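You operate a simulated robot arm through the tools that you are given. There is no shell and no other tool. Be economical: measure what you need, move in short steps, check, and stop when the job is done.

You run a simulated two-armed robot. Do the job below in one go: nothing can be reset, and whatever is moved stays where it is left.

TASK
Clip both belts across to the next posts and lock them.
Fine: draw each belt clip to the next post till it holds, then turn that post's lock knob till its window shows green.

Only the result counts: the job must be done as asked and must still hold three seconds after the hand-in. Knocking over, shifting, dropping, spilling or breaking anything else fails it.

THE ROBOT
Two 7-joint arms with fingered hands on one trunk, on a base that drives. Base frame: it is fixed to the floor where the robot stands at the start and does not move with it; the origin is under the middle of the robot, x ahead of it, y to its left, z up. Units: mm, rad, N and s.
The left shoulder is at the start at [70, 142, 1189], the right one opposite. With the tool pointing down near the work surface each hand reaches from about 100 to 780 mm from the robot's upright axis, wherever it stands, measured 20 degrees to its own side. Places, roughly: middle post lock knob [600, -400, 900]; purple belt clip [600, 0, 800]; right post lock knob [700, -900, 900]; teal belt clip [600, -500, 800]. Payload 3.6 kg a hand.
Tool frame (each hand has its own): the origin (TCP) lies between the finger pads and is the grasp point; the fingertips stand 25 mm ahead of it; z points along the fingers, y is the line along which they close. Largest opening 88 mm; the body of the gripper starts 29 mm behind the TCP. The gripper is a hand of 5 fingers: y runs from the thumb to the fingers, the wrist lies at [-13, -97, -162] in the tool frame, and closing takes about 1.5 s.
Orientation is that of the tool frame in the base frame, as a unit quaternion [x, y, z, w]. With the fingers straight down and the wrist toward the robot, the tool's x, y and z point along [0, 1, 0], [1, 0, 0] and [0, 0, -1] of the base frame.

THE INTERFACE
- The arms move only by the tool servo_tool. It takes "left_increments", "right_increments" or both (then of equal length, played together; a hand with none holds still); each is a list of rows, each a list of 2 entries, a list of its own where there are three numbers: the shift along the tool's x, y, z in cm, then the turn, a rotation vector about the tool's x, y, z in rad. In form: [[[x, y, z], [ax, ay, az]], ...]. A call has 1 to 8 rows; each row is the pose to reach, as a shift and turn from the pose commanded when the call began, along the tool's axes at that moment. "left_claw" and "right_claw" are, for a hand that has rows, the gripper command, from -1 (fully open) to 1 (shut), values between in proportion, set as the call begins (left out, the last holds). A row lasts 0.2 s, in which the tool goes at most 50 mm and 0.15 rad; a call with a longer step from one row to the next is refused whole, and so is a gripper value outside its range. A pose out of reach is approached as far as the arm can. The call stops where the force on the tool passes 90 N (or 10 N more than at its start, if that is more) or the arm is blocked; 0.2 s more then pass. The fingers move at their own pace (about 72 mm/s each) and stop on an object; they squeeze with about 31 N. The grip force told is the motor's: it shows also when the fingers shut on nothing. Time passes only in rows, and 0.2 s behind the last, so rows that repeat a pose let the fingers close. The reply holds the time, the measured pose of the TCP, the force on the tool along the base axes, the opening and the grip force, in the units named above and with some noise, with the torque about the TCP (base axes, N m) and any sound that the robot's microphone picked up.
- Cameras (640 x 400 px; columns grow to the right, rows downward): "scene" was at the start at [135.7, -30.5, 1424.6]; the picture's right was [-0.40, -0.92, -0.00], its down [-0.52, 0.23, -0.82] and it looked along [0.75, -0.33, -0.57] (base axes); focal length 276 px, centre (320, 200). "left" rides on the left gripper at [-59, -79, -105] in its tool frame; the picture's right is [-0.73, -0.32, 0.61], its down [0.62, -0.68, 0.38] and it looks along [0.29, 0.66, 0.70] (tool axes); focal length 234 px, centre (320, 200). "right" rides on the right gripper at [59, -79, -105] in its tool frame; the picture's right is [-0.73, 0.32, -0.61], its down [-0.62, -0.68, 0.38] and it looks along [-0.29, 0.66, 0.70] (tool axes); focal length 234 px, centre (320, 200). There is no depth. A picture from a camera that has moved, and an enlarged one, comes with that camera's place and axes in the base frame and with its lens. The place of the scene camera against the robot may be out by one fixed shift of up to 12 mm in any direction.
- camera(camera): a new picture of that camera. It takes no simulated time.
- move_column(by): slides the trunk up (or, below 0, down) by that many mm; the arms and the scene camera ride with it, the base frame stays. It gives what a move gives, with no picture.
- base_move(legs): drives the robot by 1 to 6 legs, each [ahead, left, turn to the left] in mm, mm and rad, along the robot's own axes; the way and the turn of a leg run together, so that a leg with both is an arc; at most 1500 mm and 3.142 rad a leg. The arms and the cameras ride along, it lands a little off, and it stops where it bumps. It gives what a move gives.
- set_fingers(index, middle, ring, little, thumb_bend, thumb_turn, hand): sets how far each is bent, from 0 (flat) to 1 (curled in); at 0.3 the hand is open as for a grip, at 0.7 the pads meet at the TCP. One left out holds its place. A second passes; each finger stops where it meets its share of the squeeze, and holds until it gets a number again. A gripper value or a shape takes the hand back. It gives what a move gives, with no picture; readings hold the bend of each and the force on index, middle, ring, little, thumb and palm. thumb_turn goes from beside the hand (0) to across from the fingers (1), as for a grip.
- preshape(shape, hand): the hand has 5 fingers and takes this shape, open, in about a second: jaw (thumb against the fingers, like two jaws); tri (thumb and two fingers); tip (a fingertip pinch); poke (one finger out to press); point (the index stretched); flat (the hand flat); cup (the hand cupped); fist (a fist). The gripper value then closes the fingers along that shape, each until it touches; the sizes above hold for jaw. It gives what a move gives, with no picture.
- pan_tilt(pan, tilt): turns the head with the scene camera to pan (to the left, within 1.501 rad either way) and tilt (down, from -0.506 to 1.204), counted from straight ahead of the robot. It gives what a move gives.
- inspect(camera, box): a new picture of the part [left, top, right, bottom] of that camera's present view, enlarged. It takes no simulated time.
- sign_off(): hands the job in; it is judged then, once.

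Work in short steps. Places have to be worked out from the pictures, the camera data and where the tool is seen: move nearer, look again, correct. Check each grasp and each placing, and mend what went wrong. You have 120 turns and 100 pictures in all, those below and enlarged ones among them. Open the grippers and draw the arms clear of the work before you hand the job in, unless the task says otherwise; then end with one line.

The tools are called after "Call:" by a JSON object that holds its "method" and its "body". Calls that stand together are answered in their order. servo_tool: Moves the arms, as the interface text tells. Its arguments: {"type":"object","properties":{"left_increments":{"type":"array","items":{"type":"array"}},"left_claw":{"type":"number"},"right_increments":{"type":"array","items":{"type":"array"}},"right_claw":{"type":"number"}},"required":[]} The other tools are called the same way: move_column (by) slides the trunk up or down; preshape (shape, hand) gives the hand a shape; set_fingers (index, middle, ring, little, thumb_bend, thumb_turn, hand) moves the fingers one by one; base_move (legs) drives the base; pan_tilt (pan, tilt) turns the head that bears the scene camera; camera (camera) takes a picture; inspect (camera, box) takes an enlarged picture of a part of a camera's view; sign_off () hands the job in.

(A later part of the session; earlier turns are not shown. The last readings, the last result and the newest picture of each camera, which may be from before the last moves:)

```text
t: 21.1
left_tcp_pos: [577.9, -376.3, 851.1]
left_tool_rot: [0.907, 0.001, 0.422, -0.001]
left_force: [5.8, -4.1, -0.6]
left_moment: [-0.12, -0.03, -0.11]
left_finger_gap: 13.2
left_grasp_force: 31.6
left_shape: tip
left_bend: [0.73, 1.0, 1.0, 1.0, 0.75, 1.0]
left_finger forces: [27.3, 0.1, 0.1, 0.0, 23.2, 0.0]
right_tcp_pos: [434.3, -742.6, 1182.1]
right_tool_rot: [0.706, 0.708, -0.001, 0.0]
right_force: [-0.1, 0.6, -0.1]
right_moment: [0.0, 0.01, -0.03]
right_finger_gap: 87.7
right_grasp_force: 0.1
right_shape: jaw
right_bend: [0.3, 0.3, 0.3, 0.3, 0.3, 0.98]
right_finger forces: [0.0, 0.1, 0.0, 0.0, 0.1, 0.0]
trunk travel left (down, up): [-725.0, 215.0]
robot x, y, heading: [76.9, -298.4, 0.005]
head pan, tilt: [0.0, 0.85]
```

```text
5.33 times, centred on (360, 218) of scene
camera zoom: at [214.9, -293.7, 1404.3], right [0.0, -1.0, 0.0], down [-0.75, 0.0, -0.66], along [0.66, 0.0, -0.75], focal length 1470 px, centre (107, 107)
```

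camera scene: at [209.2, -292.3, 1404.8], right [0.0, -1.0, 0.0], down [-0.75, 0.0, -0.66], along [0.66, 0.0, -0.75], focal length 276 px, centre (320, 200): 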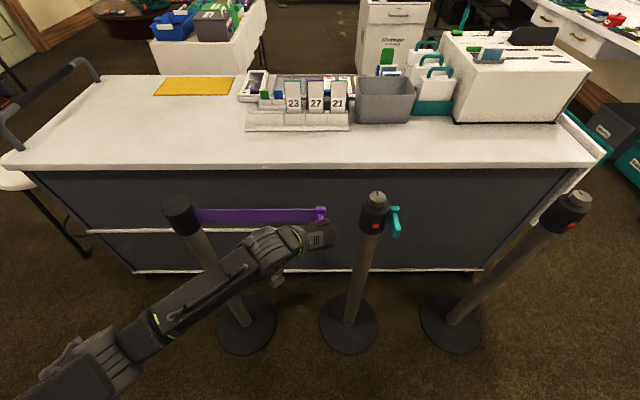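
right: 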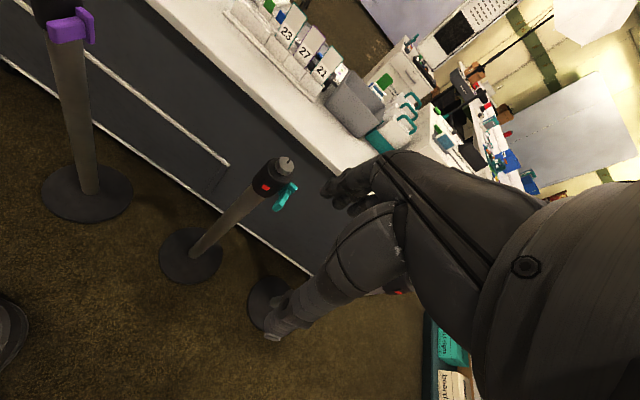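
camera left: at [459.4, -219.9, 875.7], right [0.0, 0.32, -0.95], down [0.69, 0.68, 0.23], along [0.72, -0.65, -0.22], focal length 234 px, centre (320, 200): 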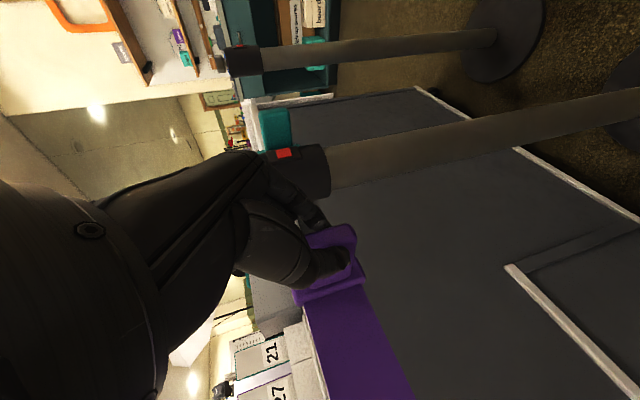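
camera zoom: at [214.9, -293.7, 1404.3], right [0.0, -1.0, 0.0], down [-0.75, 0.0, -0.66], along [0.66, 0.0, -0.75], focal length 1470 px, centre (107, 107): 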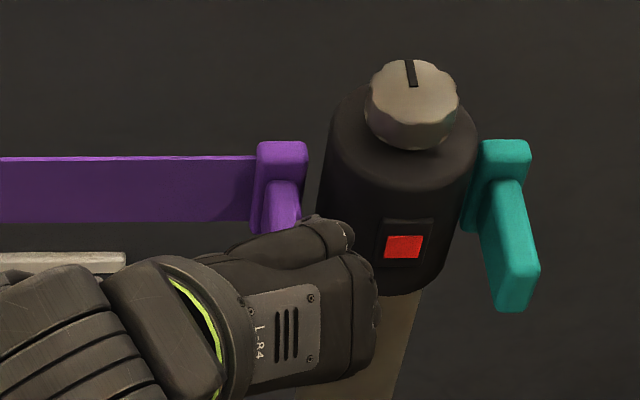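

About 10 mm is left and the clip feels a slight pull toward the post. I go on in 3 mm steps and listen for a click.

Call:
{"method": "servo_tool", "body": {"left_increments": [[[0, 0.3, 0], [0, 0, 0]], [[0, 0.6, 0], [0, 0, 0]], [[0, 0.9, 0], [0, 0, 0]], [[0, 1.2, 0], [0, 0, 0]], [[0, 1.2, 0], [0, 0, 0]]]}}

Call:
{"method": "inspect", "body": {"camera": "scene", "box": [300, 180, 420, 255]}}

```text
t: 22.3
left_tcp_pos: [575.8, -386.2, 851.5]
left_tool_rot: [0.906, 0.003, 0.423, 0.0]
left_force: [6.6, 13.6, 2.5]
left_moment: [0.15, -0.09, 0.25]
left_finger_gap: 13.0
left_grasp_force: 30.9
left_shape: tip
left_bend: [0.73, 1.0, 1.0, 1.0, 0.73, 1.0]
left_finger forces: [20.9, 0.0, 0.0, 0.1, 34.5, 0.0]
right_tcp_pos: [434.3, -738.3, 1184.7]
right_tool_rot: [0.706, 0.709, -0.001, 0.0]
right_force: [0.3, 0.2, -0.4]
right_moment: [0.01, -0.03, 0.02]
right_finger_gap: 87.9
right_grasp_force: 0.1
right_shape: jaw
right_bend: [0.3, 0.3, 0.3, 0.3, 0.3, 0.98]
right_finger forces: [0.0, 0.0, 0.0, 0.0, 0.1, 0.0]
trunk travel left (down, up): [-725.0, 215.0]
robot x, y, heading: [76.2, -295.3, 0.008]
head pan, tilt: [0.0, 0.85]
```

```text
5.33 times, centred on (360, 218) of scene
camera zoom: at [214.4, -289.7, 1404.3], right [0.0, -1.0, 0.0], down [-0.75, 0.0, -0.66], along [0.66, 0.0, -0.75], focal length 1470 px, centre (107, 107)
```

zoom: 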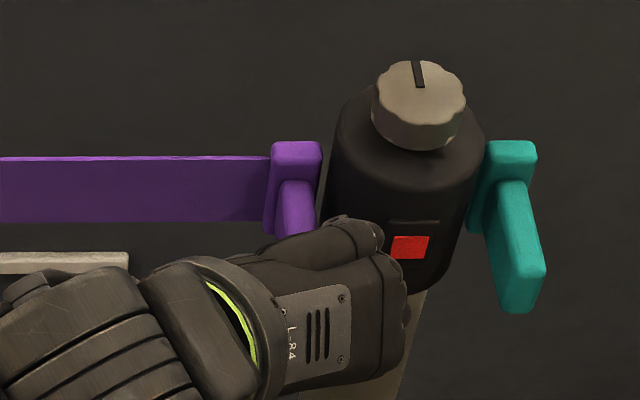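

Resistance of 14 N builds up; no click reported yet. I press 4 mm further.

Call:
{"method": "servo_tool", "body": {"left_increments": [[[0, 0.2, 0], [0, 0, 0]], [[0, 0.4, 0], [0, 0, 0]], [[0, 0.4, 0], [0, 0, 0]]]}}

Call:
{"method": "inspect", "body": {"camera": "scene", "box": [330, 190, 394, 230]}}

```text
t: 23.1
left_tcp_pos: [575.0, -388.6, 850.6]
left_tool_rot: [0.906, 0.003, 0.423, -0.001]
left_force: [7.8, 19.1, 2.9]
left_moment: [0.22, -0.18, 0.38]
left_finger_gap: 12.1
left_grasp_force: 30.6
left_shape: tip
left_bend: [0.73, 1.0, 1.0, 1.0, 0.72, 1.0]
left_finger forces: [19.4, 0.1, 0.0, 0.0, 37.8, 0.0]
right_tcp_pos: [434.0, -739.1, 1183.9]
right_tool_rot: [0.705, 0.709, -0.002, 0.0]
right_force: [0.3, -0.5, -0.2]
right_moment: [0.02, 0.01, 0.02]
right_finger_gap: 87.4
right_grasp_force: 0.0
right_shape: jaw
right_bend: [0.3, 0.3, 0.3, 0.3, 0.3, 0.98]
right_finger forces: [0.0, 0.0, 0.1, 0.0, 0.0, 0.0]
trunk travel left (down, up): [-725.0, 215.0]
robot x, y, heading: [77.5, -295.2, 0.004]
head pan, tilt: [0.0, 0.85]
```

```text
10.00 times, centred on (362, 210) of scene
camera zoom: at [214.6, -288.7, 1404.3], right [0.0, -1.0, 0.0], down [-0.75, 0.0, -0.66], along [0.66, 0.0, -0.75], focal length 2756 px, centre (-100, 100)
```

zoom: 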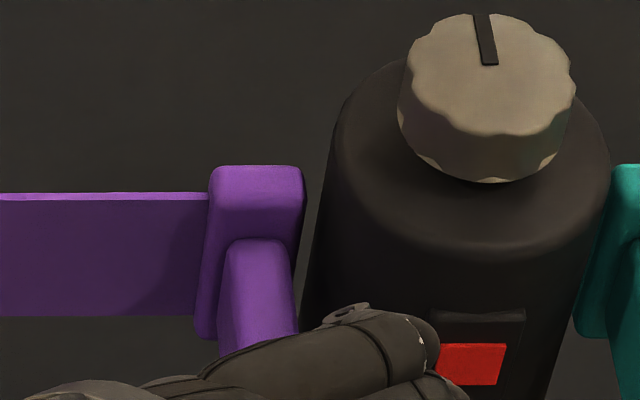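

The attraction followed by resistance suggests it may be seated. I ease the hand back 8 mm and read the force to see whether the clip holds.

Call:
{"method": "servo_tool", "body": {"left_increments": [[[0, -0.3, 0], [0, 0, 0]], [[0, -0.6, 0], [0, 0, 0]], [[0, -0.8, 0], [0, 0, 0]], [[0, -0.8, 0], [0, 0, 0]]]}}

Call:
{"method": "inspect", "body": {"camera": "scene", "box": [330, 190, 394, 230]}}

```text
t: 24.1
left_tcp_pos: [575.9, -384.5, 850.5]
left_tool_rot: [0.907, 0.002, 0.422, 0.001]
left_force: [9.0, 1.9, 1.6]
left_moment: [-0.01, -0.12, 0.11]
left_finger_gap: 11.3
left_grasp_force: 31.0
left_shape: tip
left_bend: [0.72, 1.0, 1.0, 1.0, 0.73, 1.0]
left_finger forces: [25.9, 0.0, 0.0, 0.0, 27.5, 0.0]
right_tcp_pos: [435.0, -743.3, 1183.3]
right_tool_rot: [0.707, 0.707, 0.0, -0.001]
right_force: [-0.5, 0.6, 0.4]
right_moment: [0.01, 0.01, 0.0]
right_finger_gap: 87.5
right_grasp_force: 0.0
right_shape: jaw
right_bend: [0.3, 0.3, 0.3, 0.3, 0.3, 0.98]
right_finger forces: [0.1, 0.0, 0.1, 0.0, 0.0, 0.0]
trunk travel left (down, up): [-725.0, 215.0]
robot x, y, heading: [83.2, -299.8, 0.001]
head pan, tilt: [0.0, 0.85]
```

```text
10.00 times, centred on (362, 210) of scene
camera zoom: at [214.9, -292.7, 1404.3], right [0.0, -1.0, 0.0], down [-0.75, 0.0, -0.66], along [0.66, 0.0, -0.75], focal length 2756 px, centre (-100, 100)
```

zoom: 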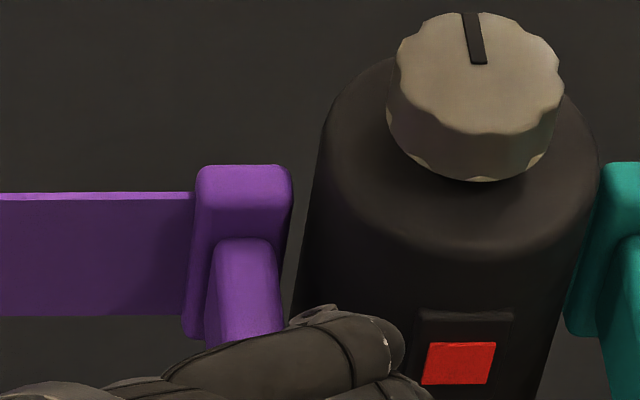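

The clip did not move relative to the post. I pull 6 mm further back to confirm it holds.

Call:
{"method": "servo_tool", "body": {"left_increments": [[[0, -0.2, 0], [0, 0, 0]], [[0, -0.4, 0], [0, 0, 0]], [[0, -0.6, 0], [0, 0, 0]], [[0, -0.6, 0], [0, 0, 0]]]}}

Call:
{"method": "inspect", "body": {"camera": "scene", "box": [330, 190, 394, 230]}}

```text
t: 25.1
left_tcp_pos: [576.2, -377.4, 849.9]
left_tool_rot: [0.907, 0.001, 0.421, 0.0]
left_force: [8.3, -3.0, 2.5]
left_moment: [-0.14, -0.12, -0.06]
left_finger_gap: 12.2
left_grasp_force: 30.9
left_shape: tip
left_bend: [0.72, 1.0, 1.0, 1.0, 0.74, 1.0]
left_finger forces: [26.8, 0.0, 0.0, 0.0, 23.6, 0.0]
right_tcp_pos: [433.9, -743.6, 1182.6]
right_tool_rot: [0.707, 0.708, 0.0, -0.001]
right_force: [-0.7, 0.5, -0.2]
right_moment: [0.0, -0.02, 0.01]
right_finger_gap: 87.6
right_grasp_force: 0.0
right_shape: jaw
right_bend: [0.3, 0.3, 0.3, 0.3, 0.3, 0.98]
right_finger forces: [0.0, 0.0, 0.0, 0.0, 0.0, 0.0]
trunk travel left (down, up): [-725.0, 215.0]
robot x, y, heading: [81.1, -300.3, -0.001]
head pan, tilt: [0.0, 0.85]
```

```text
10.00 times, centred on (362, 210) of scene
camera zoom: at [214.9, -293.6, 1404.3], right [0.0, -1.0, 0.0], down [-0.75, 0.0, -0.66], along [0.66, 0.0, -0.75], focal length 2756 px, centre (-100, 100)
```

zoom: 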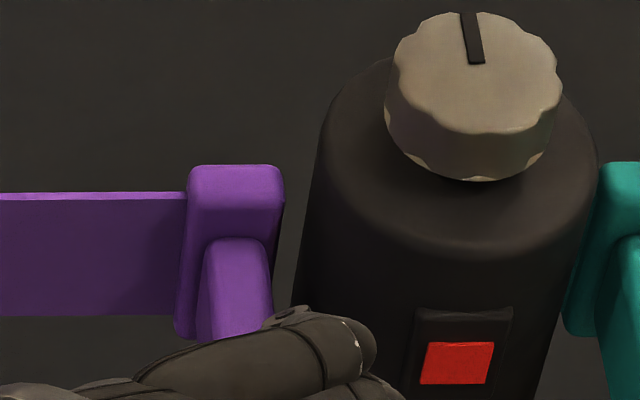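

It moved back slightly with little force, so it is not latched yet; a gap of ~5 mm remains. I correct x by +3 mm and press harder toward the post.

Call:
{"method": "servo_tool", "body": {"left_increments": [[[0.2, 0.4, 0.23], [0, 0, 0]], [[0.2, 0.8, 0.23], [0, 0, 0]], [[0.2, 1.2, 0.23], [0, 0, 0]], [[0.2, 1.6, 0.23], [0, 0, 0]], [[0.2, 2.0, 0.23], [0, 0, 0]], [[0.2, 2.4, 0.23], [0, 0, 0]], [[0.2, 2.4, 0.23], [0, 0, 0]]]}}

Call:
{"method": "inspect", "body": {"camera": "scene", "box": [330, 190, 394, 230]}}

```text
t: 26.7
left_tcp_pos: [577.1, -396.0, 852.8]
left_tool_rot: [0.906, 0.004, 0.423, 0.0]
left_force: [-5.2, 29.3, 3.5]
left_moment: [0.54, 0.04, 0.65]
left_finger_gap: 13.1
left_grasp_force: 31.0
left_shape: tip
left_bend: [0.73, 1.0, 1.0, 1.0, 0.69, 1.0]
left_finger forces: [13.5, 0.0, 0.1, 0.0, 42.4, 0.0]
right_tcp_pos: [431.8, -737.1, 1186.3]
right_tool_rot: [0.706, 0.708, -0.001, 0.002]
right_force: [0.3, 0.1, -0.2]
right_moment: [0.02, -0.03, 0.0]
right_finger_gap: 87.7
right_grasp_force: 0.1
right_shape: jaw
right_bend: [0.3, 0.3, 0.3, 0.3, 0.3, 0.98]
right_finger forces: [0.1, 0.0, 0.0, 0.0, 0.0, 0.0]
trunk travel left (down, up): [-725.0, 215.0]
robot x, y, heading: [82.2, -299.1, 0.003]
head pan, tilt: [0.0, 0.85]
```

```text
10.00 times, centred on (362, 210) of scene
camera zoom: at [211.9, -286.5, 1404.6], right [0.0, -1.0, 0.0], down [-0.75, -0.01, -0.66], along [0.66, 0.0, -0.75], focal length 2756 px, centre (-100, 100)
```

zoom: 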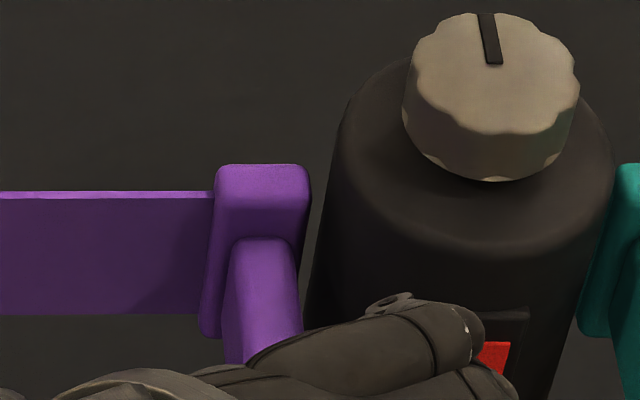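

The clip now sits at the mirror image of the teal clip's offset, stopped hard. I test it by pulling the hand back 30 mm.

Call:
{"method": "servo_tool", "body": {"left_increments": [[[0, -0.6, 0], [0, 0, 0]], [[0, -1.2, 0], [0, 0, 0]], [[0, -1.8, 0], [0, 0, 0]], [[0, -2.4, 0], [0, 0, 0]], [[0, -3.0, 0], [0, 0, 0]], [[0, -3.0, 0], [0, 0, 0]]]}}

Call:
{"method": "inspect", "body": {"camera": "scene", "box": [330, 190, 394, 230]}}

```text
t: 28.1
left_tcp_pos: [576.4, -371.7, 851.7]
left_tool_rot: [0.906, 0.002, 0.423, 0.0]
left_force: [-11.8, 0.5, 0.3]
left_moment: [-0.07, 0.14, -0.09]
left_finger_gap: 13.0
left_grasp_force: 30.7
left_shape: tip
left_bend: [0.73, 1.0, 1.0, 1.0, 0.73, 1.0]
left_finger forces: [29.7, 0.1, 0.1, 0.0, 29.6, 0.0]
right_tcp_pos: [431.0, -742.2, 1184.8]
right_tool_rot: [0.706, 0.708, 0.001, 0.001]
right_force: [0.4, 0.2, 0.5]
right_moment: [0.0, 0.04, 0.0]
right_finger_gap: 87.5
right_grasp_force: 0.0
right_shape: jaw
right_bend: [0.3, 0.3, 0.3, 0.3, 0.3, 0.98]
right_finger forces: [0.0, 0.0, 0.0, 0.0, 0.1, 0.0]
trunk travel left (down, up): [-725.0, 215.0]
robot x, y, heading: [77.0, -296.8, -0.001]
head pan, tilt: [0.0, 0.85]
```

```text
10.00 times, centred on (362, 210) of scene
camera zoom: at [210.7, -293.0, 1404.7], right [0.0, -1.0, 0.0], down [-0.75, 0.0, -0.66], along [0.66, 0.0, -0.75], focal length 2756 px, centre (-100, 100)
```

zoom: 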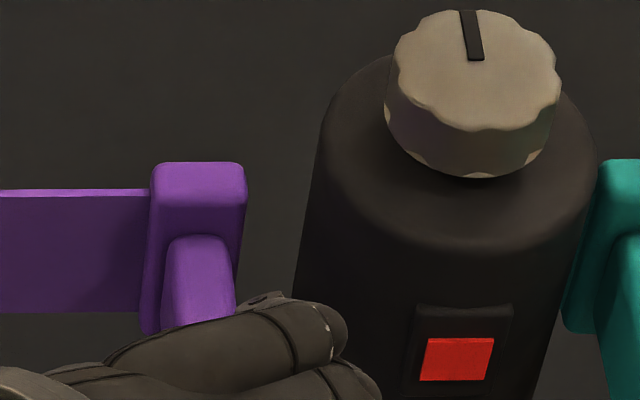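

It came off again under my pull, but the earlier attraction of 3–4 N near the post suggests a spring catch that holds against the belt. I re-seat it with modest force and then release to see whether it stays.

Call:
{"method": "servo_tool", "body": {"left_increments": [[[-0.1, 0.6, -0.12], [0, 0, 0]], [[-0.1, 1.2, -0.12], [0, 0, 0]], [[-0.1, 1.8, -0.12], [0, 0, 0]], [[-0.1, 2.2, -0.12], [0, 0, 0]], [[-0.1, 2.2, -0.12], [0, 0, 0]]]}}

Call:
{"method": "servo_tool", "body": {"left_increments": [[[0, -0.2, 0], [0, 0, 0]], [[0, -0.4, 0], [0, 0, 0]], [[0, -0.4, 0], [0, 0, 0]]]}}

Call:
{"method": "inspect", "body": {"camera": "scene", "box": [330, 190, 394, 230]}}

```text
t: 29.3
left_tcp_pos: [576.3, -390.6, 852.1]
left_tool_rot: [0.906, 0.002, 0.423, 0.0]
left_force: [-4.3, 15.1, 4.6]
left_moment: [0.25, -0.02, 0.36]
left_finger_gap: 12.5
left_grasp_force: 30.8
left_shape: tip
left_bend: [0.73, 1.0, 1.0, 1.0, 0.71, 1.0]
left_finger forces: [23.1, 0.0, 0.0, 0.0, 38.8, 0.0]
right_tcp_pos: [431.4, -738.9, 1185.4]
right_tool_rot: [0.706, 0.708, -0.001, 0.003]
right_force: [-0.3, -0.8, -0.1]
right_moment: [0.03, 0.01, -0.02]
right_finger_gap: 87.6
right_grasp_force: 0.1
right_shape: jaw
right_bend: [0.3, 0.3, 0.3, 0.3, 0.3, 0.98]
right_finger forces: [0.0, 0.1, 0.0, 0.1, 0.1, 0.0]
trunk travel left (down, up): [-725.0, 215.0]
robot x, y, heading: [80.3, -300.4, 0.004]
head pan, tilt: [0.0, 0.85]
```

```text
t: 30.1
left_tcp_pos: [576.4, -389.0, 852.1]
left_tool_rot: [0.906, 0.001, 0.422, 0.0]
left_force: [-1.0, 3.3, 4.5]
left_moment: [0.06, 0.01, 0.11]
left_finger_gap: 11.5
left_grasp_force: 30.7
left_shape: tip
left_bend: [0.73, 1.0, 1.0, 1.0, 0.72, 1.0]
left_finger forces: [27.5, 0.0, 0.1, 0.0, 31.5, 0.0]
right_tcp_pos: [432.6, -742.5, 1183.1]
right_tool_rot: [0.706, 0.708, -0.001, 0.001]
right_force: [0.1, -0.4, -0.4]
right_moment: [0.03, 0.01, -0.01]
right_finger_gap: 87.6
right_grasp_force: 0.1
right_shape: jaw
right_bend: [0.3, 0.3, 0.3, 0.3, 0.3, 0.98]
right_finger forces: [0.0, 0.0, 0.0, 0.1, 0.0, 0.0]
trunk travel left (down, up): [-725.0, 215.0]
robot x, y, heading: [81.5, -300.5, 0.004]
head pan, tilt: [0.0, 0.85]
```

```text
10.00 times, centred on (362, 210) of scene
camera zoom: at [212.7, -292.0, 1404.5], right [0.0, -1.0, 0.0], down [-0.75, 0.0, -0.66], along [0.66, 0.0, -0.75], focal length 2756 px, centre (-100, 100)
```

zoom: 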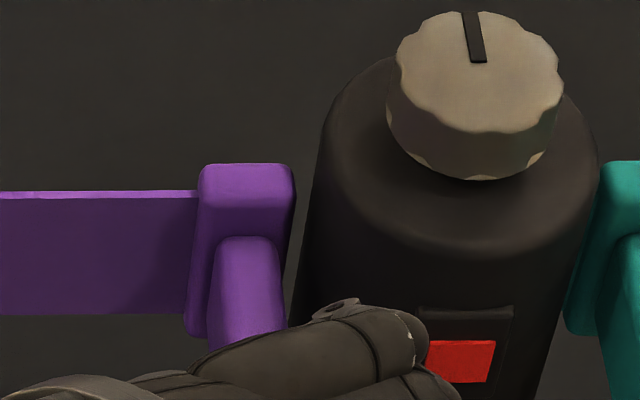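

Seated with just ~3 N balance. I open the pinch slightly (to ~20 mm) and watch whether the clip stays.

Call:
{"method": "servo_tool", "body": {"left_increments": [[[0, 0, 0], [0, 0, 0]], [[0, 0, 0], [0, 0, 0]], [[0, 0, 0], [0, 0, 0]], [[0, 0, 0], [0, 0, 0]]], "left_claw": 0.5}}

Call:
{"method": "inspect", "body": {"camera": "scene", "box": [330, 190, 394, 230]}}

```text
t: 31.1
left_tcp_pos: [576.6, -389.7, 850.8]
left_tool_rot: [0.906, 0.002, 0.424, -0.001]
left_force: [0.0, 1.1, 0.5]
left_moment: [0.02, 0.03, 0.02]
left_finger_gap: 22.1
left_grasp_force: 0.0
left_shape: tip
left_bend: [0.73, 0.98, 0.99, 0.99, 0.73, 1.0]
left_finger forces: [0.0, 0.1, 0.0, 0.0, 0.9, 0.0]
right_tcp_pos: [432.1, -741.7, 1183.7]
right_tool_rot: [0.707, 0.707, 0.0, -0.001]
right_force: [0.9, -0.3, 0.7]
right_moment: [0.01, 0.01, 0.01]
right_finger_gap: 87.6
right_grasp_force: 0.1
right_shape: jaw
right_bend: [0.3, 0.3, 0.3, 0.3, 0.3, 0.98]
right_finger forces: [0.0, 0.1, 0.0, 0.0, 0.0, 0.0]
trunk travel left (down, up): [-725.0, 215.0]
robot x, y, heading: [81.6, -298.7, 0.002]
head pan, tilt: [0.0, 0.85]
```

```text
10.00 times, centred on (362, 210) of scene
camera zoom: at [213.5, -292.8, 1404.4], right [0.0, -1.0, 0.0], down [-0.75, 0.0, -0.66], along [0.66, 0.0, -0.75], focal length 2756 px, centre (-100, 100)
```

zoom: 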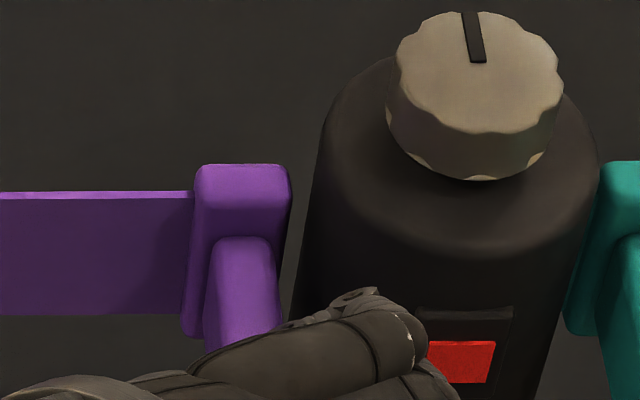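

The thumb still feels 0.9 N, so I open wider (31 mm) to see whether the clip follows the thumb.

Call:
{"method": "servo_tool", "body": {"left_increments": [[[0, 0, 0], [0, 0, 0]], [[0, 0, 0], [0, 0, 0]], [[0, 0, 0], [0, 0, 0]], [[0, 0, 0], [0, 0, 0]]], "left_claw": 0.3}}

Call:
{"method": "inspect", "body": {"camera": "scene", "box": [330, 190, 394, 230]}}

```text
t: 32.1
left_tcp_pos: [576.6, -387.9, 850.5]
left_tool_rot: [0.907, 0.001, 0.422, 0.0]
left_force: [0.0, -0.6, -0.6]
left_moment: [-0.01, 0.0, -0.02]
left_finger_gap: 30.5
left_grasp_force: 0.1
left_shape: tip
left_bend: [0.73, 0.98, 0.99, 0.99, 0.73, 1.0]
left_finger forces: [0.0, 0.1, 0.1, 0.1, 0.1, 0.0]
right_tcp_pos: [432.0, -742.9, 1183.8]
right_tool_rot: [0.706, 0.708, 0.0, 0.0]
right_force: [0.0, 0.6, 0.1]
right_moment: [0.02, 0.01, 0.01]
right_finger_gap: 87.7
right_grasp_force: 0.1
right_shape: jaw
right_bend: [0.3, 0.3, 0.3, 0.3, 0.3, 0.98]
right_finger forces: [0.0, 0.1, 0.0, 0.0, 0.0, 0.0]
trunk travel left (down, up): [-725.0, 215.0]
robot x, y, heading: [80.2, -297.0, 0.006]
head pan, tilt: [0.0, 0.85]
```

```text
10.00 times, centred on (362, 210) of scene
camera zoom: at [213.4, -292.9, 1404.4], right [0.0, -1.0, 0.0], down [-0.75, 0.0, -0.66], along [0.66, 0.0, -0.75], focal length 2756 px, centre (-100, 100)
```

zoom: 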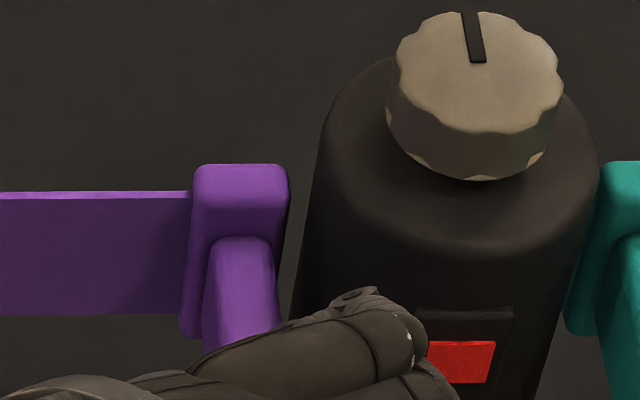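

The clip stays by itself with no finger contact. I withdraw the left hand back and up along its axis, then aside.

Call:
{"method": "servo_tool", "body": {"left_increments": [[[0, 0, -2], [0, 0, 0]], [[0, 0, -4.5], [0, 0, 0]], [[0, 0, -8], [0, 0, 0]], [[0, -3.5, -11], [0, 0, 0]], [[0, -8, -13], [0, 0, 0]], [[0, -12.5, -14], [0, 0, 0]], [[0, -17, -15], [0, 0, 0]]]}}

Call:
{"method": "preshape", "body": {"hand": "right", "shape": "tri"}}

Call:
{"method": "camera", "body": {"camera": "scene"}}

```text
t: 33.7
left_tcp_pos: [463.9, -216.5, 942.7]
left_tool_rot: [0.906, 0.001, 0.423, 0.001]
left_force: [0.6, 0.8, -0.3]
left_moment: [0.02, 0.0, -0.01]
left_finger_gap: 30.6
left_grasp_force: 0.1
left_shape: tip
left_bend: [0.73, 0.98, 0.99, 0.99, 0.73, 1.0]
left_finger forces: [0.0, 0.0, 0.0, 0.0, 0.1, 0.0]
left hand out of reach, approached as far as the arm can: row 7
right_tcp_pos: [431.8, -741.3, 1184.3]
right_tool_rot: [0.706, 0.708, -0.001, 0.001]
right_force: [-0.1, 0.3, -0.1]
right_moment: [-0.02, -0.01, 0.02]
right_finger_gap: 87.8
right_grasp_force: 0.0
right_shape: jaw
right_bend: [0.3, 0.3, 0.3, 0.3, 0.3, 0.98]
right_finger forces: [0.0, 0.0, 0.0, 0.0, 0.0, 0.1]
trunk travel left (down, up): [-725.0, 215.0]
robot x, y, heading: [82.4, -299.4, 0.004]
head pan, tilt: [0.0, 0.85]
```

```text
t: 34.6
left_tcp_pos: [464.3, -219.4, 942.9]
left_tool_rot: [0.906, 0.001, 0.423, 0.0]
left_force: [-0.1, -0.2, 0.5]
left_moment: [0.0, -0.02, 0.02]
left_finger_gap: 30.8
left_grasp_force: 0.0
left_shape: tip
left_bend: [0.73, 0.98, 0.99, 0.99, 0.73, 1.0]
left_finger forces: [0.0, 0.0, 0.0, 0.1, 0.1, 0.0]
right_tcp_pos: [432.3, -742.9, 1183.6]
right_tool_rot: [0.707, 0.708, -0.001, 0.0]
right_force: [1.1, -0.6, 0.4]
right_moment: [0.0, -0.03, 0.01]
right_finger_gap: 87.5
right_grasp_force: 0.0
right_shape: tri
right_bend: [0.3, 0.3, 0.99, 0.99, 0.3, 0.98]
right_finger forces: [0.0, 0.1, 0.1, 0.1, 0.0, 0.1]
trunk travel left (down, up): [-725.0, 215.0]
robot x, y, heading: [79.4, -302.4, 0.003]
head pan, tilt: [0.0, 0.85]
```

```text
57 pictures are left
camera scene: at [213.4, -293.0, 1404.4], right [0.0, -1.0, 0.0], down [-0.75, 0.0, -0.66], along [0.66, 0.0, -0.75], focal length 276 px, centre (320, 200)
```

scene: 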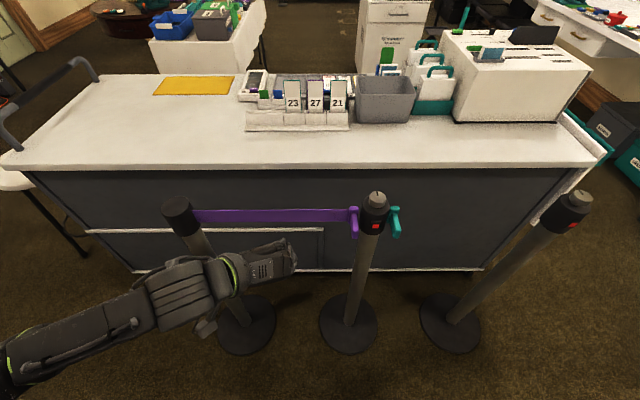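

The belt holds across. Now I bring the right hand above and behind the middle knob, pre-turned −1.16 rad so a clockwise turn has room.

Call:
{"method": "servo_tool", "body": {"right_increments": [[[3.7, 2.1, 1.6], [0, 0, -0.145]], [[7.4, 4.2, 3.2], [0, 0, -0.29]], [[11.1, 6.3, 4.8], [0, 0, -0.435]], [[14.8, 8.4, 6.4], [0, 0, -0.58]], [[18.5, 10.5, 8], [0, 0, -0.725]], [[22.2, 12.6, 9.6], [0, 0, -0.87]], [[26, 14.7, 11.2], [0, 0, -1.015]], [[29.8, 16.8, 12.8], [0, 0, -1.16]]]}}

Call:
{"method": "camera", "body": {"camera": "right"}}

Call:
{"method": "camera", "body": {"camera": "scene"}}

```text
t: 36.4
left_tcp_pos: [467.2, -217.6, 942.5]
left_tool_rot: [0.907, 0.002, 0.421, 0.0]
left_force: [-0.3, 0.1, 0.5]
left_moment: [-0.01, -0.04, -0.04]
left_finger_gap: 30.5
left_grasp_force: 0.1
left_shape: tip
left_bend: [0.73, 0.98, 0.99, 0.99, 0.73, 1.0]
left_finger forces: [0.0, 0.0, 0.0, 0.0, 0.0, 0.1]
right_tcp_pos: [602.8, -443.0, 1053.7]
right_tool_rot: [0.201, 0.98, -0.003, 0.0]
right_force: [0.0, 0.0, -0.5]
right_moment: [0.01, 0.03, -0.01]
right_finger_gap: 87.5
right_grasp_force: 0.0
right_shape: tri
right_bend: [0.3, 0.3, 0.99, 0.99, 0.3, 0.98]
right_finger forces: [0.1, 0.1, 0.1, 0.1, 0.0, 0.0]
trunk travel left (down, up): [-725.0, 215.0]
robot x, y, heading: [80.2, -300.6, 0.003]
head pan, tilt: [0.0, 0.85]
```

```text
56 pictures are left
camera right: at [517.7, -492.1, 1158.0], right [0.8, 0.01, 0.61], down [0.3, -0.87, -0.38], along [0.53, 0.49, -0.7], focal length 234 px, centre (320, 200)
```

right: 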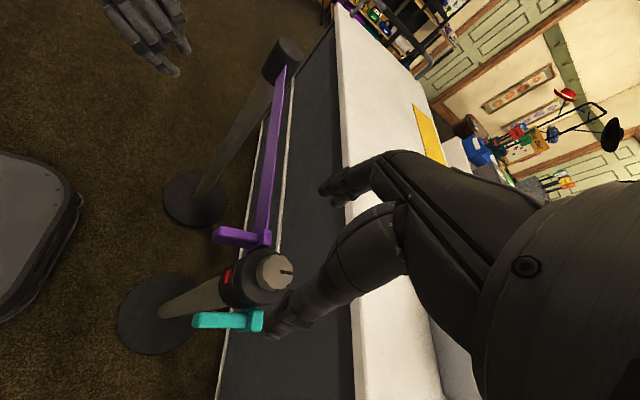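

```text
55 pictures are left
camera scene: at [214.9, -291.1, 1404.3], right [0.0, -1.0, 0.0], down [-0.75, 0.0, -0.66], along [0.66, 0.0, -0.75], focal length 276 px, centre (320, 200)
```

scene: 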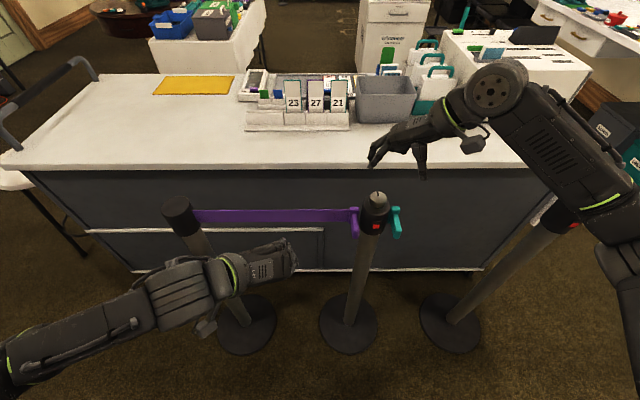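

I enlarge the right camera view on the knob to refine its centre.

Call:
{"method": "inspect", "body": {"camera": "right", "box": [210, 220, 338, 300]}}

```text
5.00 times, centred on (274, 260) of right
camera zoom: at [517.7, -492.1, 1158.0], right [0.8, 0.01, 0.61], down [0.3, -0.87, -0.38], along [0.53, 0.49, -0.7], focal length 1171 px, centre (550, -100)
```

zoom: 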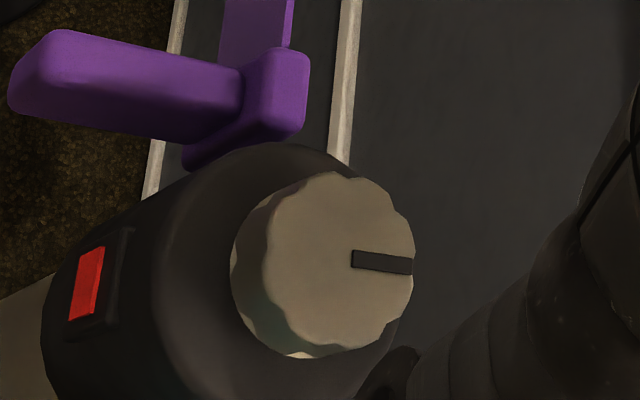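

Knob centre ≈(641,−433), top ≈913. I move over it at TCP z≈945 (fingertips ~7 mm above the knob top).

Call:
{"method": "servo_tool", "body": {"right_increments": [[[-1.0, 0.8, 3], [0, 0, 0]], [[-2, 1.6, 6], [0, 0, 0]], [[-3, 2.4, 9], [0, 0, 0]], [[-3.1, 2.4, 10.9], [0, 0, 0]]]}}

Call:
{"method": "camera", "body": {"camera": "right"}}

Call:
{"method": "inspect", "body": {"camera": "scene", "box": [320, 155, 448, 235]}}

```text
t: 37.4
left_tcp_pos: [464.6, -218.1, 942.7]
left_tool_rot: [0.906, 0.002, 0.422, -0.001]
left_force: [0.2, 0.1, 0.4]
left_moment: [0.01, -0.01, -0.02]
left_finger_gap: 30.5
left_grasp_force: 0.1
left_shape: tip
left_bend: [0.73, 0.98, 0.99, 0.99, 0.73, 1.0]
left_finger forces: [0.0, 0.1, 0.0, 0.0, 0.1, 0.0]
right_tcp_pos: [639.6, -434.6, 945.7]
right_tool_rot: [0.202, 0.979, 0.0, 0.0]
right_force: [-1.3, 0.3, -0.9]
right_moment: [-0.01, 0.01, 0.04]
right_finger_gap: 87.8
right_grasp_force: 0.0
right_shape: tri
right_bend: [0.3, 0.3, 0.99, 0.99, 0.3, 0.98]
right_finger forces: [0.1, 0.0, 0.1, 0.1, 0.1, 0.0]
trunk travel left (down, up): [-725.0, 215.0]
robot x, y, heading: [81.2, -300.0, 0.002]
head pan, tilt: [0.0, 0.85]
```

```text
53 pictures are left
camera right: at [553.9, -481.9, 1050.6], right [0.79, 0.01, 0.61], down [0.3, -0.87, -0.38], along [0.53, 0.49, -0.7], focal length 234 px, centre (320, 200)
```

right: 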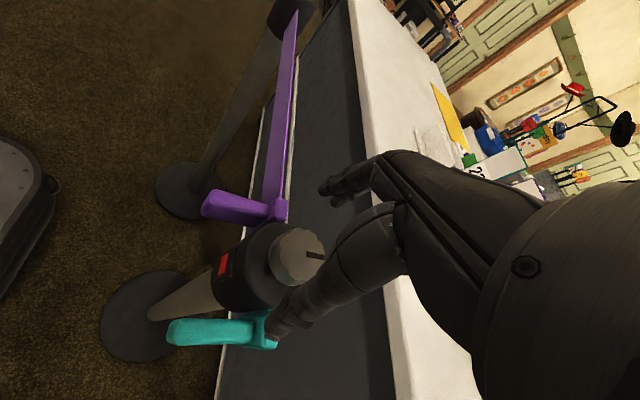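

```text
5.00 times, centred on (384, 195) of scene
camera zoom: at [213.7, -292.9, 1404.4], right [0.0, -1.0, 0.0], down [-0.75, 0.0, -0.66], along [0.66, 0.0, -0.75], focal length 1378 px, centre (0, 225)
```

zoom: 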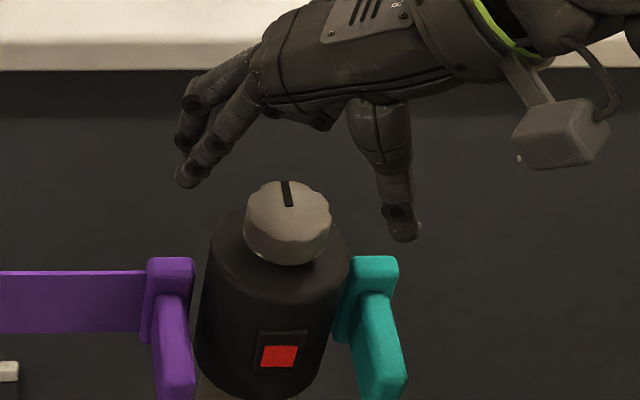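

The knob lies centred under the tool. I lower to TCP z≈922 and close on the knob.

Call:
{"method": "servo_tool", "body": {"right_increments": [[[0, 0, 1.2], [0, 0, 0]], [[0, 0, 2.4], [0, 0, 0]]]}}

Call:
{"method": "servo_tool", "body": {"right_increments": [[[0, 0, 0], [0, 0, 0]], [[0, 0, 0], [0, 0, 0]], [[0, 0, 0], [0, 0, 0]], [[0, 0, 0], [0, 0, 0]], [[0, 0, 0], [0, 0, 0]]], "right_claw": 1}}

Call:
{"method": "inspect", "body": {"camera": "scene", "box": [320, 155, 448, 235]}}

Call:
{"method": "inspect", "body": {"camera": "right", "box": [190, 170, 350, 270]}}

```text
t: 38.0
left_tcp_pos: [465.9, -219.1, 943.2]
left_tool_rot: [0.906, 0.001, 0.422, -0.001]
left_force: [-0.7, 0.2, 0.8]
left_moment: [0.0, 0.01, 0.04]
left_finger_gap: 30.4
left_grasp_force: 0.1
left_shape: tip
left_bend: [0.73, 0.98, 0.99, 0.99, 0.73, 1.0]
left_finger forces: [0.0, 0.0, 0.1, 0.0, 0.1, 0.0]
right_tcp_pos: [638.0, -431.7, 921.9]
right_tool_rot: [0.203, 0.979, 0.0, 0.0]
right_force: [-0.1, 0.6, 0.1]
right_moment: [-0.03, -0.01, 0.01]
right_finger_gap: 87.6
right_grasp_force: 0.0
right_shape: tri
right_bend: [0.3, 0.3, 0.99, 0.99, 0.3, 0.98]
right_finger forces: [0.0, 0.0, 0.0, 0.0, 0.0, 0.1]
trunk travel left (down, up): [-725.0, 215.0]
robot x, y, heading: [81.5, -297.7, 0.007]
head pan, tilt: [0.0, 0.85]
```

```text
t: 39.2
left_tcp_pos: [465.7, -218.9, 943.2]
left_tool_rot: [0.906, 0.002, 0.423, 0.0]
left_force: [0.8, -0.3, -0.5]
left_moment: [0.02, 0.0, -0.02]
left_finger_gap: 30.7
left_grasp_force: 0.0
left_shape: tip
left_bend: [0.73, 0.98, 0.99, 0.99, 0.73, 1.0]
left_finger forces: [0.0, 0.0, 0.1, 0.0, 0.0, 0.1]
right_tcp_pos: [639.2, -433.1, 922.8]
right_tool_rot: [0.203, 0.979, 0.0, -0.001]
right_force: [-4.2, 0.5, -2.5]
right_moment: [0.03, 0.1, 0.05]
right_finger_gap: 29.4
right_grasp_force: 31.2
right_shape: tri
right_bend: [0.74, 0.49, 1.0, 1.0, 0.74, 1.0]
right_finger forces: [12.9, 14.0, 0.0, 0.1, 26.5, 0.0]
trunk travel left (down, up): [-725.0, 215.0]
robot x, y, heading: [79.8, -300.0, -0.003]
head pan, tilt: [0.0, 0.85]
```

```text
5.00 times, centred on (384, 195) of scene
camera zoom: at [213.0, -292.6, 1404.4], right [0.0, -1.0, 0.0], down [-0.75, 0.0, -0.66], along [0.66, 0.0, -0.75], focal length 1378 px, centre (0, 225)
```

zoom: 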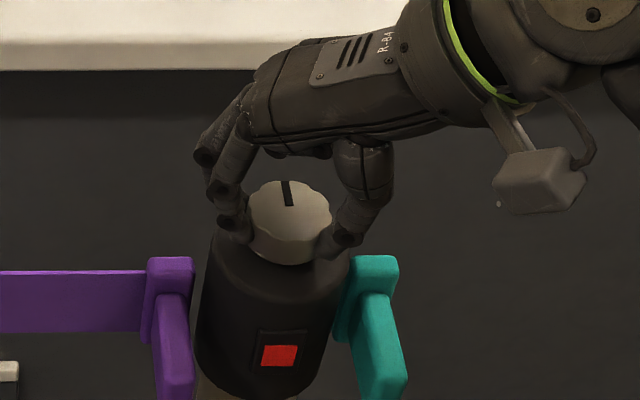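

```text
4.00 times, centred on (270, 220) of right
camera zoom: at [553.4, -481.1, 1027.2], right [0.79, 0.01, 0.61], down [0.3, -0.87, -0.38], along [0.53, 0.49, -0.7], focal length 937 px, centre (520, 120)
```

zoom: 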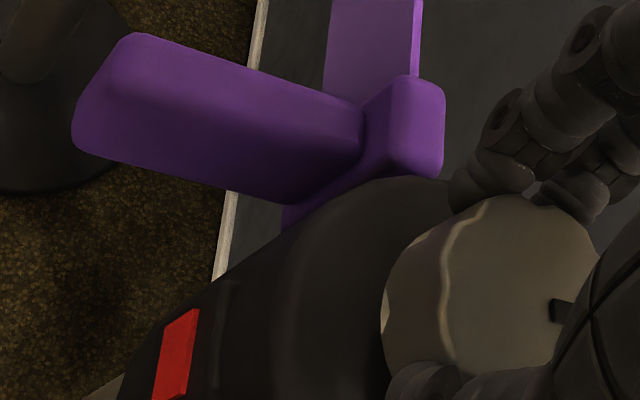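

Good grip with index, middle and thumb. I turn clockwise (+about tool z) by 0.3 rad as a trial.

Call:
{"method": "servo_tool", "body": {"right_increments": [[[0, 0, 0], [0, 0, 0.08]], [[0, 0, 0], [0, 0, 0.16]], [[0, 0, 0], [0, 0, 0.24]], [[0, 0, 0], [0, 0, 0.3]], [[0, 0, 0], [0, 0, 0.3]]]}}

Call:
{"method": "inspect", "body": {"camera": "scene", "box": [320, 155, 448, 235]}}

```text
t: 40.4
left_tcp_pos: [462.5, -216.9, 943.2]
left_tool_rot: [0.906, 0.002, 0.424, 0.001]
left_force: [-0.3, -0.1, -0.1]
left_moment: [0.01, -0.02, 0.01]
left_finger_gap: 30.5
left_grasp_force: 0.0
left_shape: tip
left_bend: [0.73, 0.98, 0.99, 0.99, 0.73, 1.0]
left_finger forces: [0.0, 0.0, 0.0, 0.0, 0.0, 0.1]
right_tcp_pos: [637.2, -432.6, 923.6]
right_tool_rot: [0.347, 0.938, -0.002, 0.001]
right_force: [-13.0, 14.0, -8.8]
right_moment: [0.38, 0.21, 0.46]
right_finger_gap: 28.4
right_grasp_force: 30.9
right_shape: tri
right_bend: [0.74, 0.47, 1.0, 1.0, 0.74, 1.0]
right_finger forces: [17.3, 18.9, 0.1, 0.0, 25.4, 0.0]
trunk travel left (down, up): [-725.0, 215.0]
robot x, y, heading: [78.4, -302.7, 0.002]
head pan, tilt: [0.0, 0.85]
```

```text
5.00 times, centred on (384, 195) of scene
camera zoom: at [211.6, -289.7, 1404.5], right [0.0, -1.0, 0.0], down [-0.75, 0.0, -0.66], along [0.66, 0.0, -0.75], focal length 1378 px, centre (0, 225)
```

zoom: 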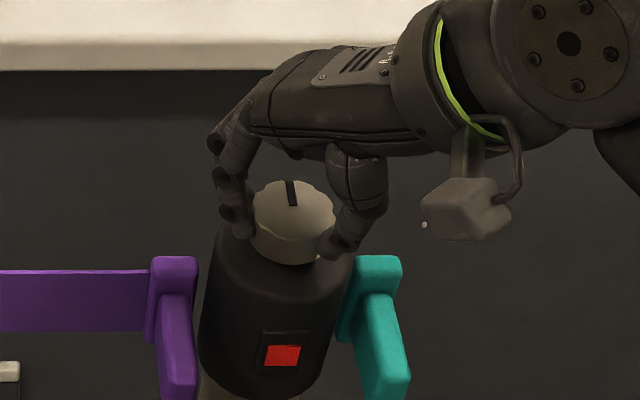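

The knob did not turn (0.46 N m opposing). I turn back and try counter-clockwise.

Call:
{"method": "servo_tool", "body": {"right_increments": [[[0, 0, 0], [0, 0, -0.1]], [[0, 0, 0], [0, 0, -0.2]], [[0, 0, 0], [0, 0, -0.3]], [[0, 0, 0], [0, 0, -0.4]], [[0, 0, 0], [0, 0, -0.5]], [[0, 0, 0], [0, 0, -0.6]], [[0, 0, 0], [0, 0, -0.6]]]}}

Call:
{"method": "inspect", "body": {"camera": "scene", "box": [320, 155, 448, 235]}}

```text
t: 42.0
left_tcp_pos: [464.7, -219.8, 943.4]
left_tool_rot: [0.906, 0.002, 0.422, -0.001]
left_force: [1.0, 0.2, 0.6]
left_moment: [0.01, 0.01, 0.0]
left_finger_gap: 31.1
left_grasp_force: 0.1
left_shape: tip
left_bend: [0.73, 0.98, 0.99, 0.99, 0.73, 1.0]
left_finger forces: [0.1, 0.0, 0.0, 0.0, 0.0, 0.0]
right_tcp_pos: [639.3, -435.6, 922.8]
right_tool_rot: [0.054, 0.999, 0.0, 0.001]
right_force: [-1.2, -1.0, 0.1]
right_moment: [0.05, 0.03, 0.02]
right_finger_gap: 28.6
right_grasp_force: 30.7
right_shape: tri
right_bend: [0.74, 0.48, 1.0, 1.0, 0.74, 0.99]
right_finger forces: [11.8, 14.8, 0.0, 0.1, 27.5, 0.0]
trunk travel left (down, up): [-725.0, 215.0]
robot x, y, heading: [83.1, -300.8, -0.0]
head pan, tilt: [0.0, 0.85]
```

```text
5.00 times, centred on (384, 195) of scene
camera zoom: at [213.3, -293.2, 1404.5], right [0.0, -1.0, 0.0], down [-0.75, 0.0, -0.66], along [0.66, 0.0, -0.75], focal length 1378 px, centre (0, 225)
```

zoom: 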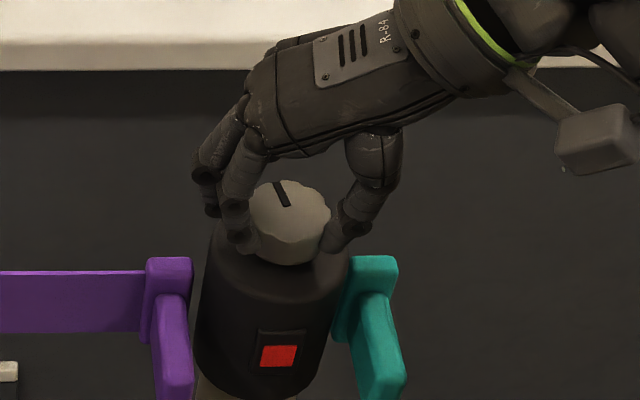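

The knob turns freely counter-clockwise. I open, lift a little, and rotate the hand back to re-grip for a longer turn.

Call:
{"method": "servo_tool", "body": {"right_increments": [[[0, 0, 0], [0, 0, 0]], [[0, 0, 0], [0, 0, 0]], [[0, 0, -1.2], [0, 0, 0]], [[0, 0, -2.5], [0, 0, 0.14]], [[0, 0, -2.5], [0, 0, 0.28]], [[0, 0, -2.5], [0, 0, 0.42]], [[0, 0, -2.5], [0, 0, 0.56]], [[0, 0, -2.5], [0, 0, 0.7]]], "right_claw": -1}}

Call:
{"method": "servo_tool", "body": {"right_increments": [[[0, 0, 0], [0, 0, 0.14]], [[0, 0, 0], [0, 0, 0.28]], [[0, 0, 0], [0, 0, 0.42]], [[0, 0, 0], [0, 0, 0.56]], [[0, 0, 0], [0, 0, 0.7]], [[0, 0, 0], [0, 0, 0.84]], [[0, 0, 0], [0, 0, 0.98]], [[0, 0, 0], [0, 0, 0.98]]]}}

Call:
{"method": "inspect", "body": {"camera": "scene", "box": [320, 155, 448, 235]}}

```text
t: 43.8
left_tcp_pos: [465.6, -217.4, 942.1]
left_tool_rot: [0.906, 0.001, 0.423, 0.0]
left_force: [0.4, 0.0, 0.3]
left_moment: [-0.02, 0.02, 0.03]
left_finger_gap: 30.7
left_grasp_force: 0.0
left_shape: tip
left_bend: [0.73, 0.98, 0.99, 0.99, 0.73, 1.0]
left_finger forces: [0.1, 0.2, 0.0, 0.1, 0.0, 0.0]
right_tcp_pos: [638.4, -435.5, 948.0]
right_tool_rot: [0.394, 0.919, 0.0, 0.0]
right_force: [0.8, -0.2, 0.9]
right_moment: [0.01, 0.0, -0.02]
right_finger_gap: 87.6
right_grasp_force: 0.1
right_shape: tri
right_bend: [0.3, 0.3, 0.99, 0.99, 0.3, 0.98]
right_finger forces: [0.0, 0.1, 0.0, 0.0, 0.0, 0.1]
trunk travel left (down, up): [-725.0, 215.0]
robot x, y, heading: [82.3, -297.8, -0.001]
head pan, tilt: [0.0, 0.85]
```

```text
t: 45.6
left_tcp_pos: [465.7, -218.7, 943.1]
left_tool_rot: [0.906, 0.002, 0.423, -0.001]
left_force: [-0.2, -1.3, -0.8]
left_moment: [0.01, 0.01, -0.02]
left_finger_gap: 30.6
left_grasp_force: 0.0
left_shape: tip
left_bend: [0.73, 0.98, 0.99, 0.99, 0.73, 1.0]
left_finger forces: [0.0, 0.1, 0.0, 0.0, 0.0, 0.0]
right_tcp_pos: [638.1, -435.6, 948.1]
right_tool_rot: [0.78, 0.625, 0.0, 0.001]
right_force: [0.3, 1.0, -0.3]
right_moment: [-0.02, 0.03, 0.01]
right_finger_gap: 87.8
right_grasp_force: 0.0
right_shape: tri
right_bend: [0.3, 0.3, 0.99, 0.99, 0.3, 0.98]
right_finger forces: [0.0, 0.0, 0.0, 0.0, 0.0, 0.0]
trunk travel left (down, up): [-725.0, 215.0]
robot x, y, heading: [80.9, -299.7, 0.002]
head pan, tilt: [0.0, 0.85]
```

```text
5.00 times, centred on (384, 195) of scene
camera zoom: at [213.4, -293.3, 1404.4], right [0.0, -1.0, 0.0], down [-0.75, 0.0, -0.66], along [0.66, 0.0, -0.75], focal length 1378 px, centre (0, 225)
```

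zoom: 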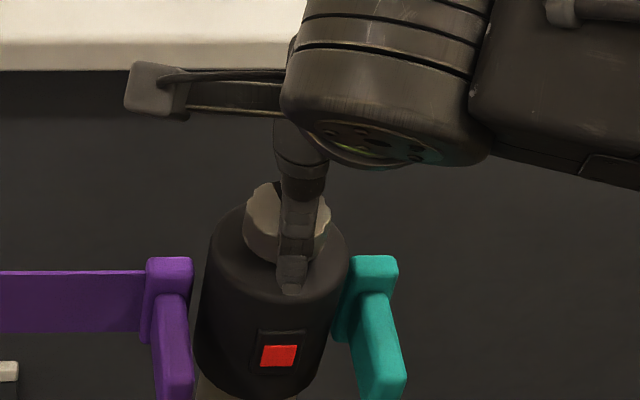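

The hand is at +0.22 rad now. I lower, grip again and turn counter-clockwise.

Call:
{"method": "servo_tool", "body": {"right_increments": [[[0.2, 0.1, 1.2], [0, 0, 0]], [[0.2, 0.1, 2.5], [0, 0, 0]], [[0.2, 0.1, 2.5], [0, 0, 0]]]}}

Call:
{"method": "servo_tool", "body": {"right_increments": [[[0, 0, 0], [0, 0, 0]], [[0, 0, 0], [0, 0, 0]], [[0, 0, 0], [0, 0, 0]], [[0, 0, 0], [0, 0, 0]], [[0, 0, 0], [0, 0, 0]]], "right_claw": 1}}

Call:
{"method": "servo_tool", "body": {"right_increments": [[[0, 0, 0], [0, 0, -0.1]], [[0, 0, 0], [0, 0, -0.22]], [[0, 0, 0], [0, 0, -0.34]], [[0, 0, 0], [0, 0, -0.46]], [[0, 0, 0], [0, 0, -0.58]], [[0, 0, 0], [0, 0, -0.7]], [[0, 0, 0], [0, 0, -0.82]], [[0, 0, 0], [0, 0, -0.82]]]}}

Call:
{"method": "inspect", "body": {"camera": "scene", "box": [320, 155, 448, 235]}}

```text
t: 46.4
left_tcp_pos: [465.8, -218.8, 943.6]
left_tool_rot: [0.907, 0.002, 0.422, -0.001]
left_force: [-1.1, -0.3, 0.5]
left_moment: [-0.02, 0.01, 0.03]
left_finger_gap: 30.6
left_grasp_force: 0.0
left_shape: tip
left_bend: [0.73, 0.98, 0.99, 0.99, 0.73, 1.0]
left_finger forces: [0.0, 0.0, 0.0, 0.0, 0.0, 0.1]
right_tcp_pos: [639.9, -432.7, 922.3]
right_tool_rot: [0.78, 0.626, 0.0, 0.0]
right_force: [0.3, 0.8, -0.5]
right_moment: [0.01, -0.04, -0.01]
right_finger_gap: 87.6
right_grasp_force: 0.0
right_shape: tri
right_bend: [0.3, 0.3, 0.99, 0.99, 0.3, 0.98]
right_finger forces: [0.0, 0.0, 0.0, 0.0, 0.1, 0.0]
trunk travel left (down, up): [-725.0, 215.0]
robot x, y, heading: [82.3, -299.6, 0.0]
head pan, tilt: [0.0, 0.85]
```

```text
t: 47.6
left_tcp_pos: [465.2, -219.8, 942.6]
left_tool_rot: [0.906, 0.002, 0.422, -0.001]
left_force: [-0.6, 0.8, 0.0]
left_moment: [-0.01, 0.01, -0.02]
left_finger_gap: 30.4
left_grasp_force: 0.2
left_shape: tip
left_bend: [0.73, 0.98, 0.99, 0.99, 0.73, 1.0]
left_finger forces: [0.0, 0.0, 0.0, 0.1, 0.0, 0.1]
right_tcp_pos: [639.1, -432.5, 922.7]
right_tool_rot: [0.78, 0.626, -0.001, 0.0]
right_force: [-0.9, 0.3, -1.4]
right_moment: [0.01, 0.0, 0.01]
right_finger_gap: 31.8
right_grasp_force: 30.9
right_shape: tri
right_bend: [0.74, 0.46, 1.0, 1.0, 0.74, 1.0]
right_finger forces: [13.5, 13.6, 0.0, 0.0, 28.2, 0.1]
trunk travel left (down, up): [-725.0, 215.0]
robot x, y, heading: [79.5, -296.5, 0.0]
head pan, tilt: [0.0, 0.85]
```

```text
t: 49.4
left_tcp_pos: [466.6, -220.0, 943.1]
left_tool_rot: [0.907, 0.002, 0.422, -0.002]
left_force: [0.2, 0.7, -0.1]
left_moment: [0.02, -0.03, -0.01]
left_finger_gap: 30.3
left_grasp_force: 0.0
left_shape: tip
left_bend: [0.73, 0.98, 0.99, 0.99, 0.73, 1.0]
left_finger forces: [0.0, 0.0, 0.0, 0.1, 0.0, 0.1]
right_tcp_pos: [638.8, -434.9, 920.9]
right_tool_rot: [0.464, 0.886, 0.001, 0.0]
right_force: [1.7, -7.9, 0.8]
right_moment: [-0.1, -0.06, -0.08]
right_finger_gap: 30.7
right_grasp_force: 30.9
right_shape: tri
right_bend: [0.74, 0.46, 1.0, 1.0, 0.74, 1.0]
right_finger forces: [12.2, 17.2, 0.0, 0.1, 33.3, 0.0]
trunk travel left (down, up): [-725.0, 215.0]
robot x, y, heading: [80.5, -297.9, 0.006]
head pan, tilt: [0.0, 0.85]
```

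```text
5.00 times, centred on (384, 195) of scene
camera zoom: at [213.6, -294.8, 1404.4], right [0.0, -1.0, 0.0], down [-0.75, 0.0, -0.66], along [0.66, 0.0, -0.75], focal length 1378 px, centre (0, 225)
```

zoom: 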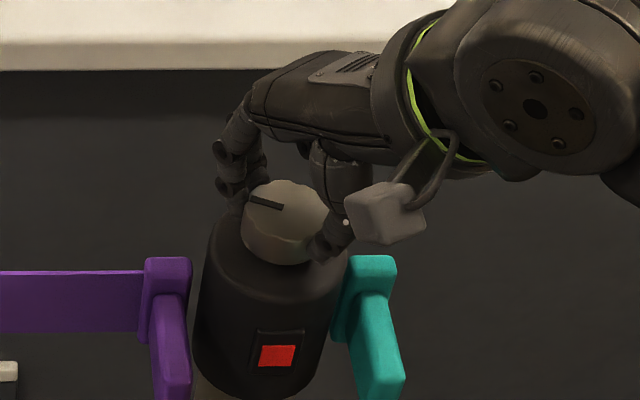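

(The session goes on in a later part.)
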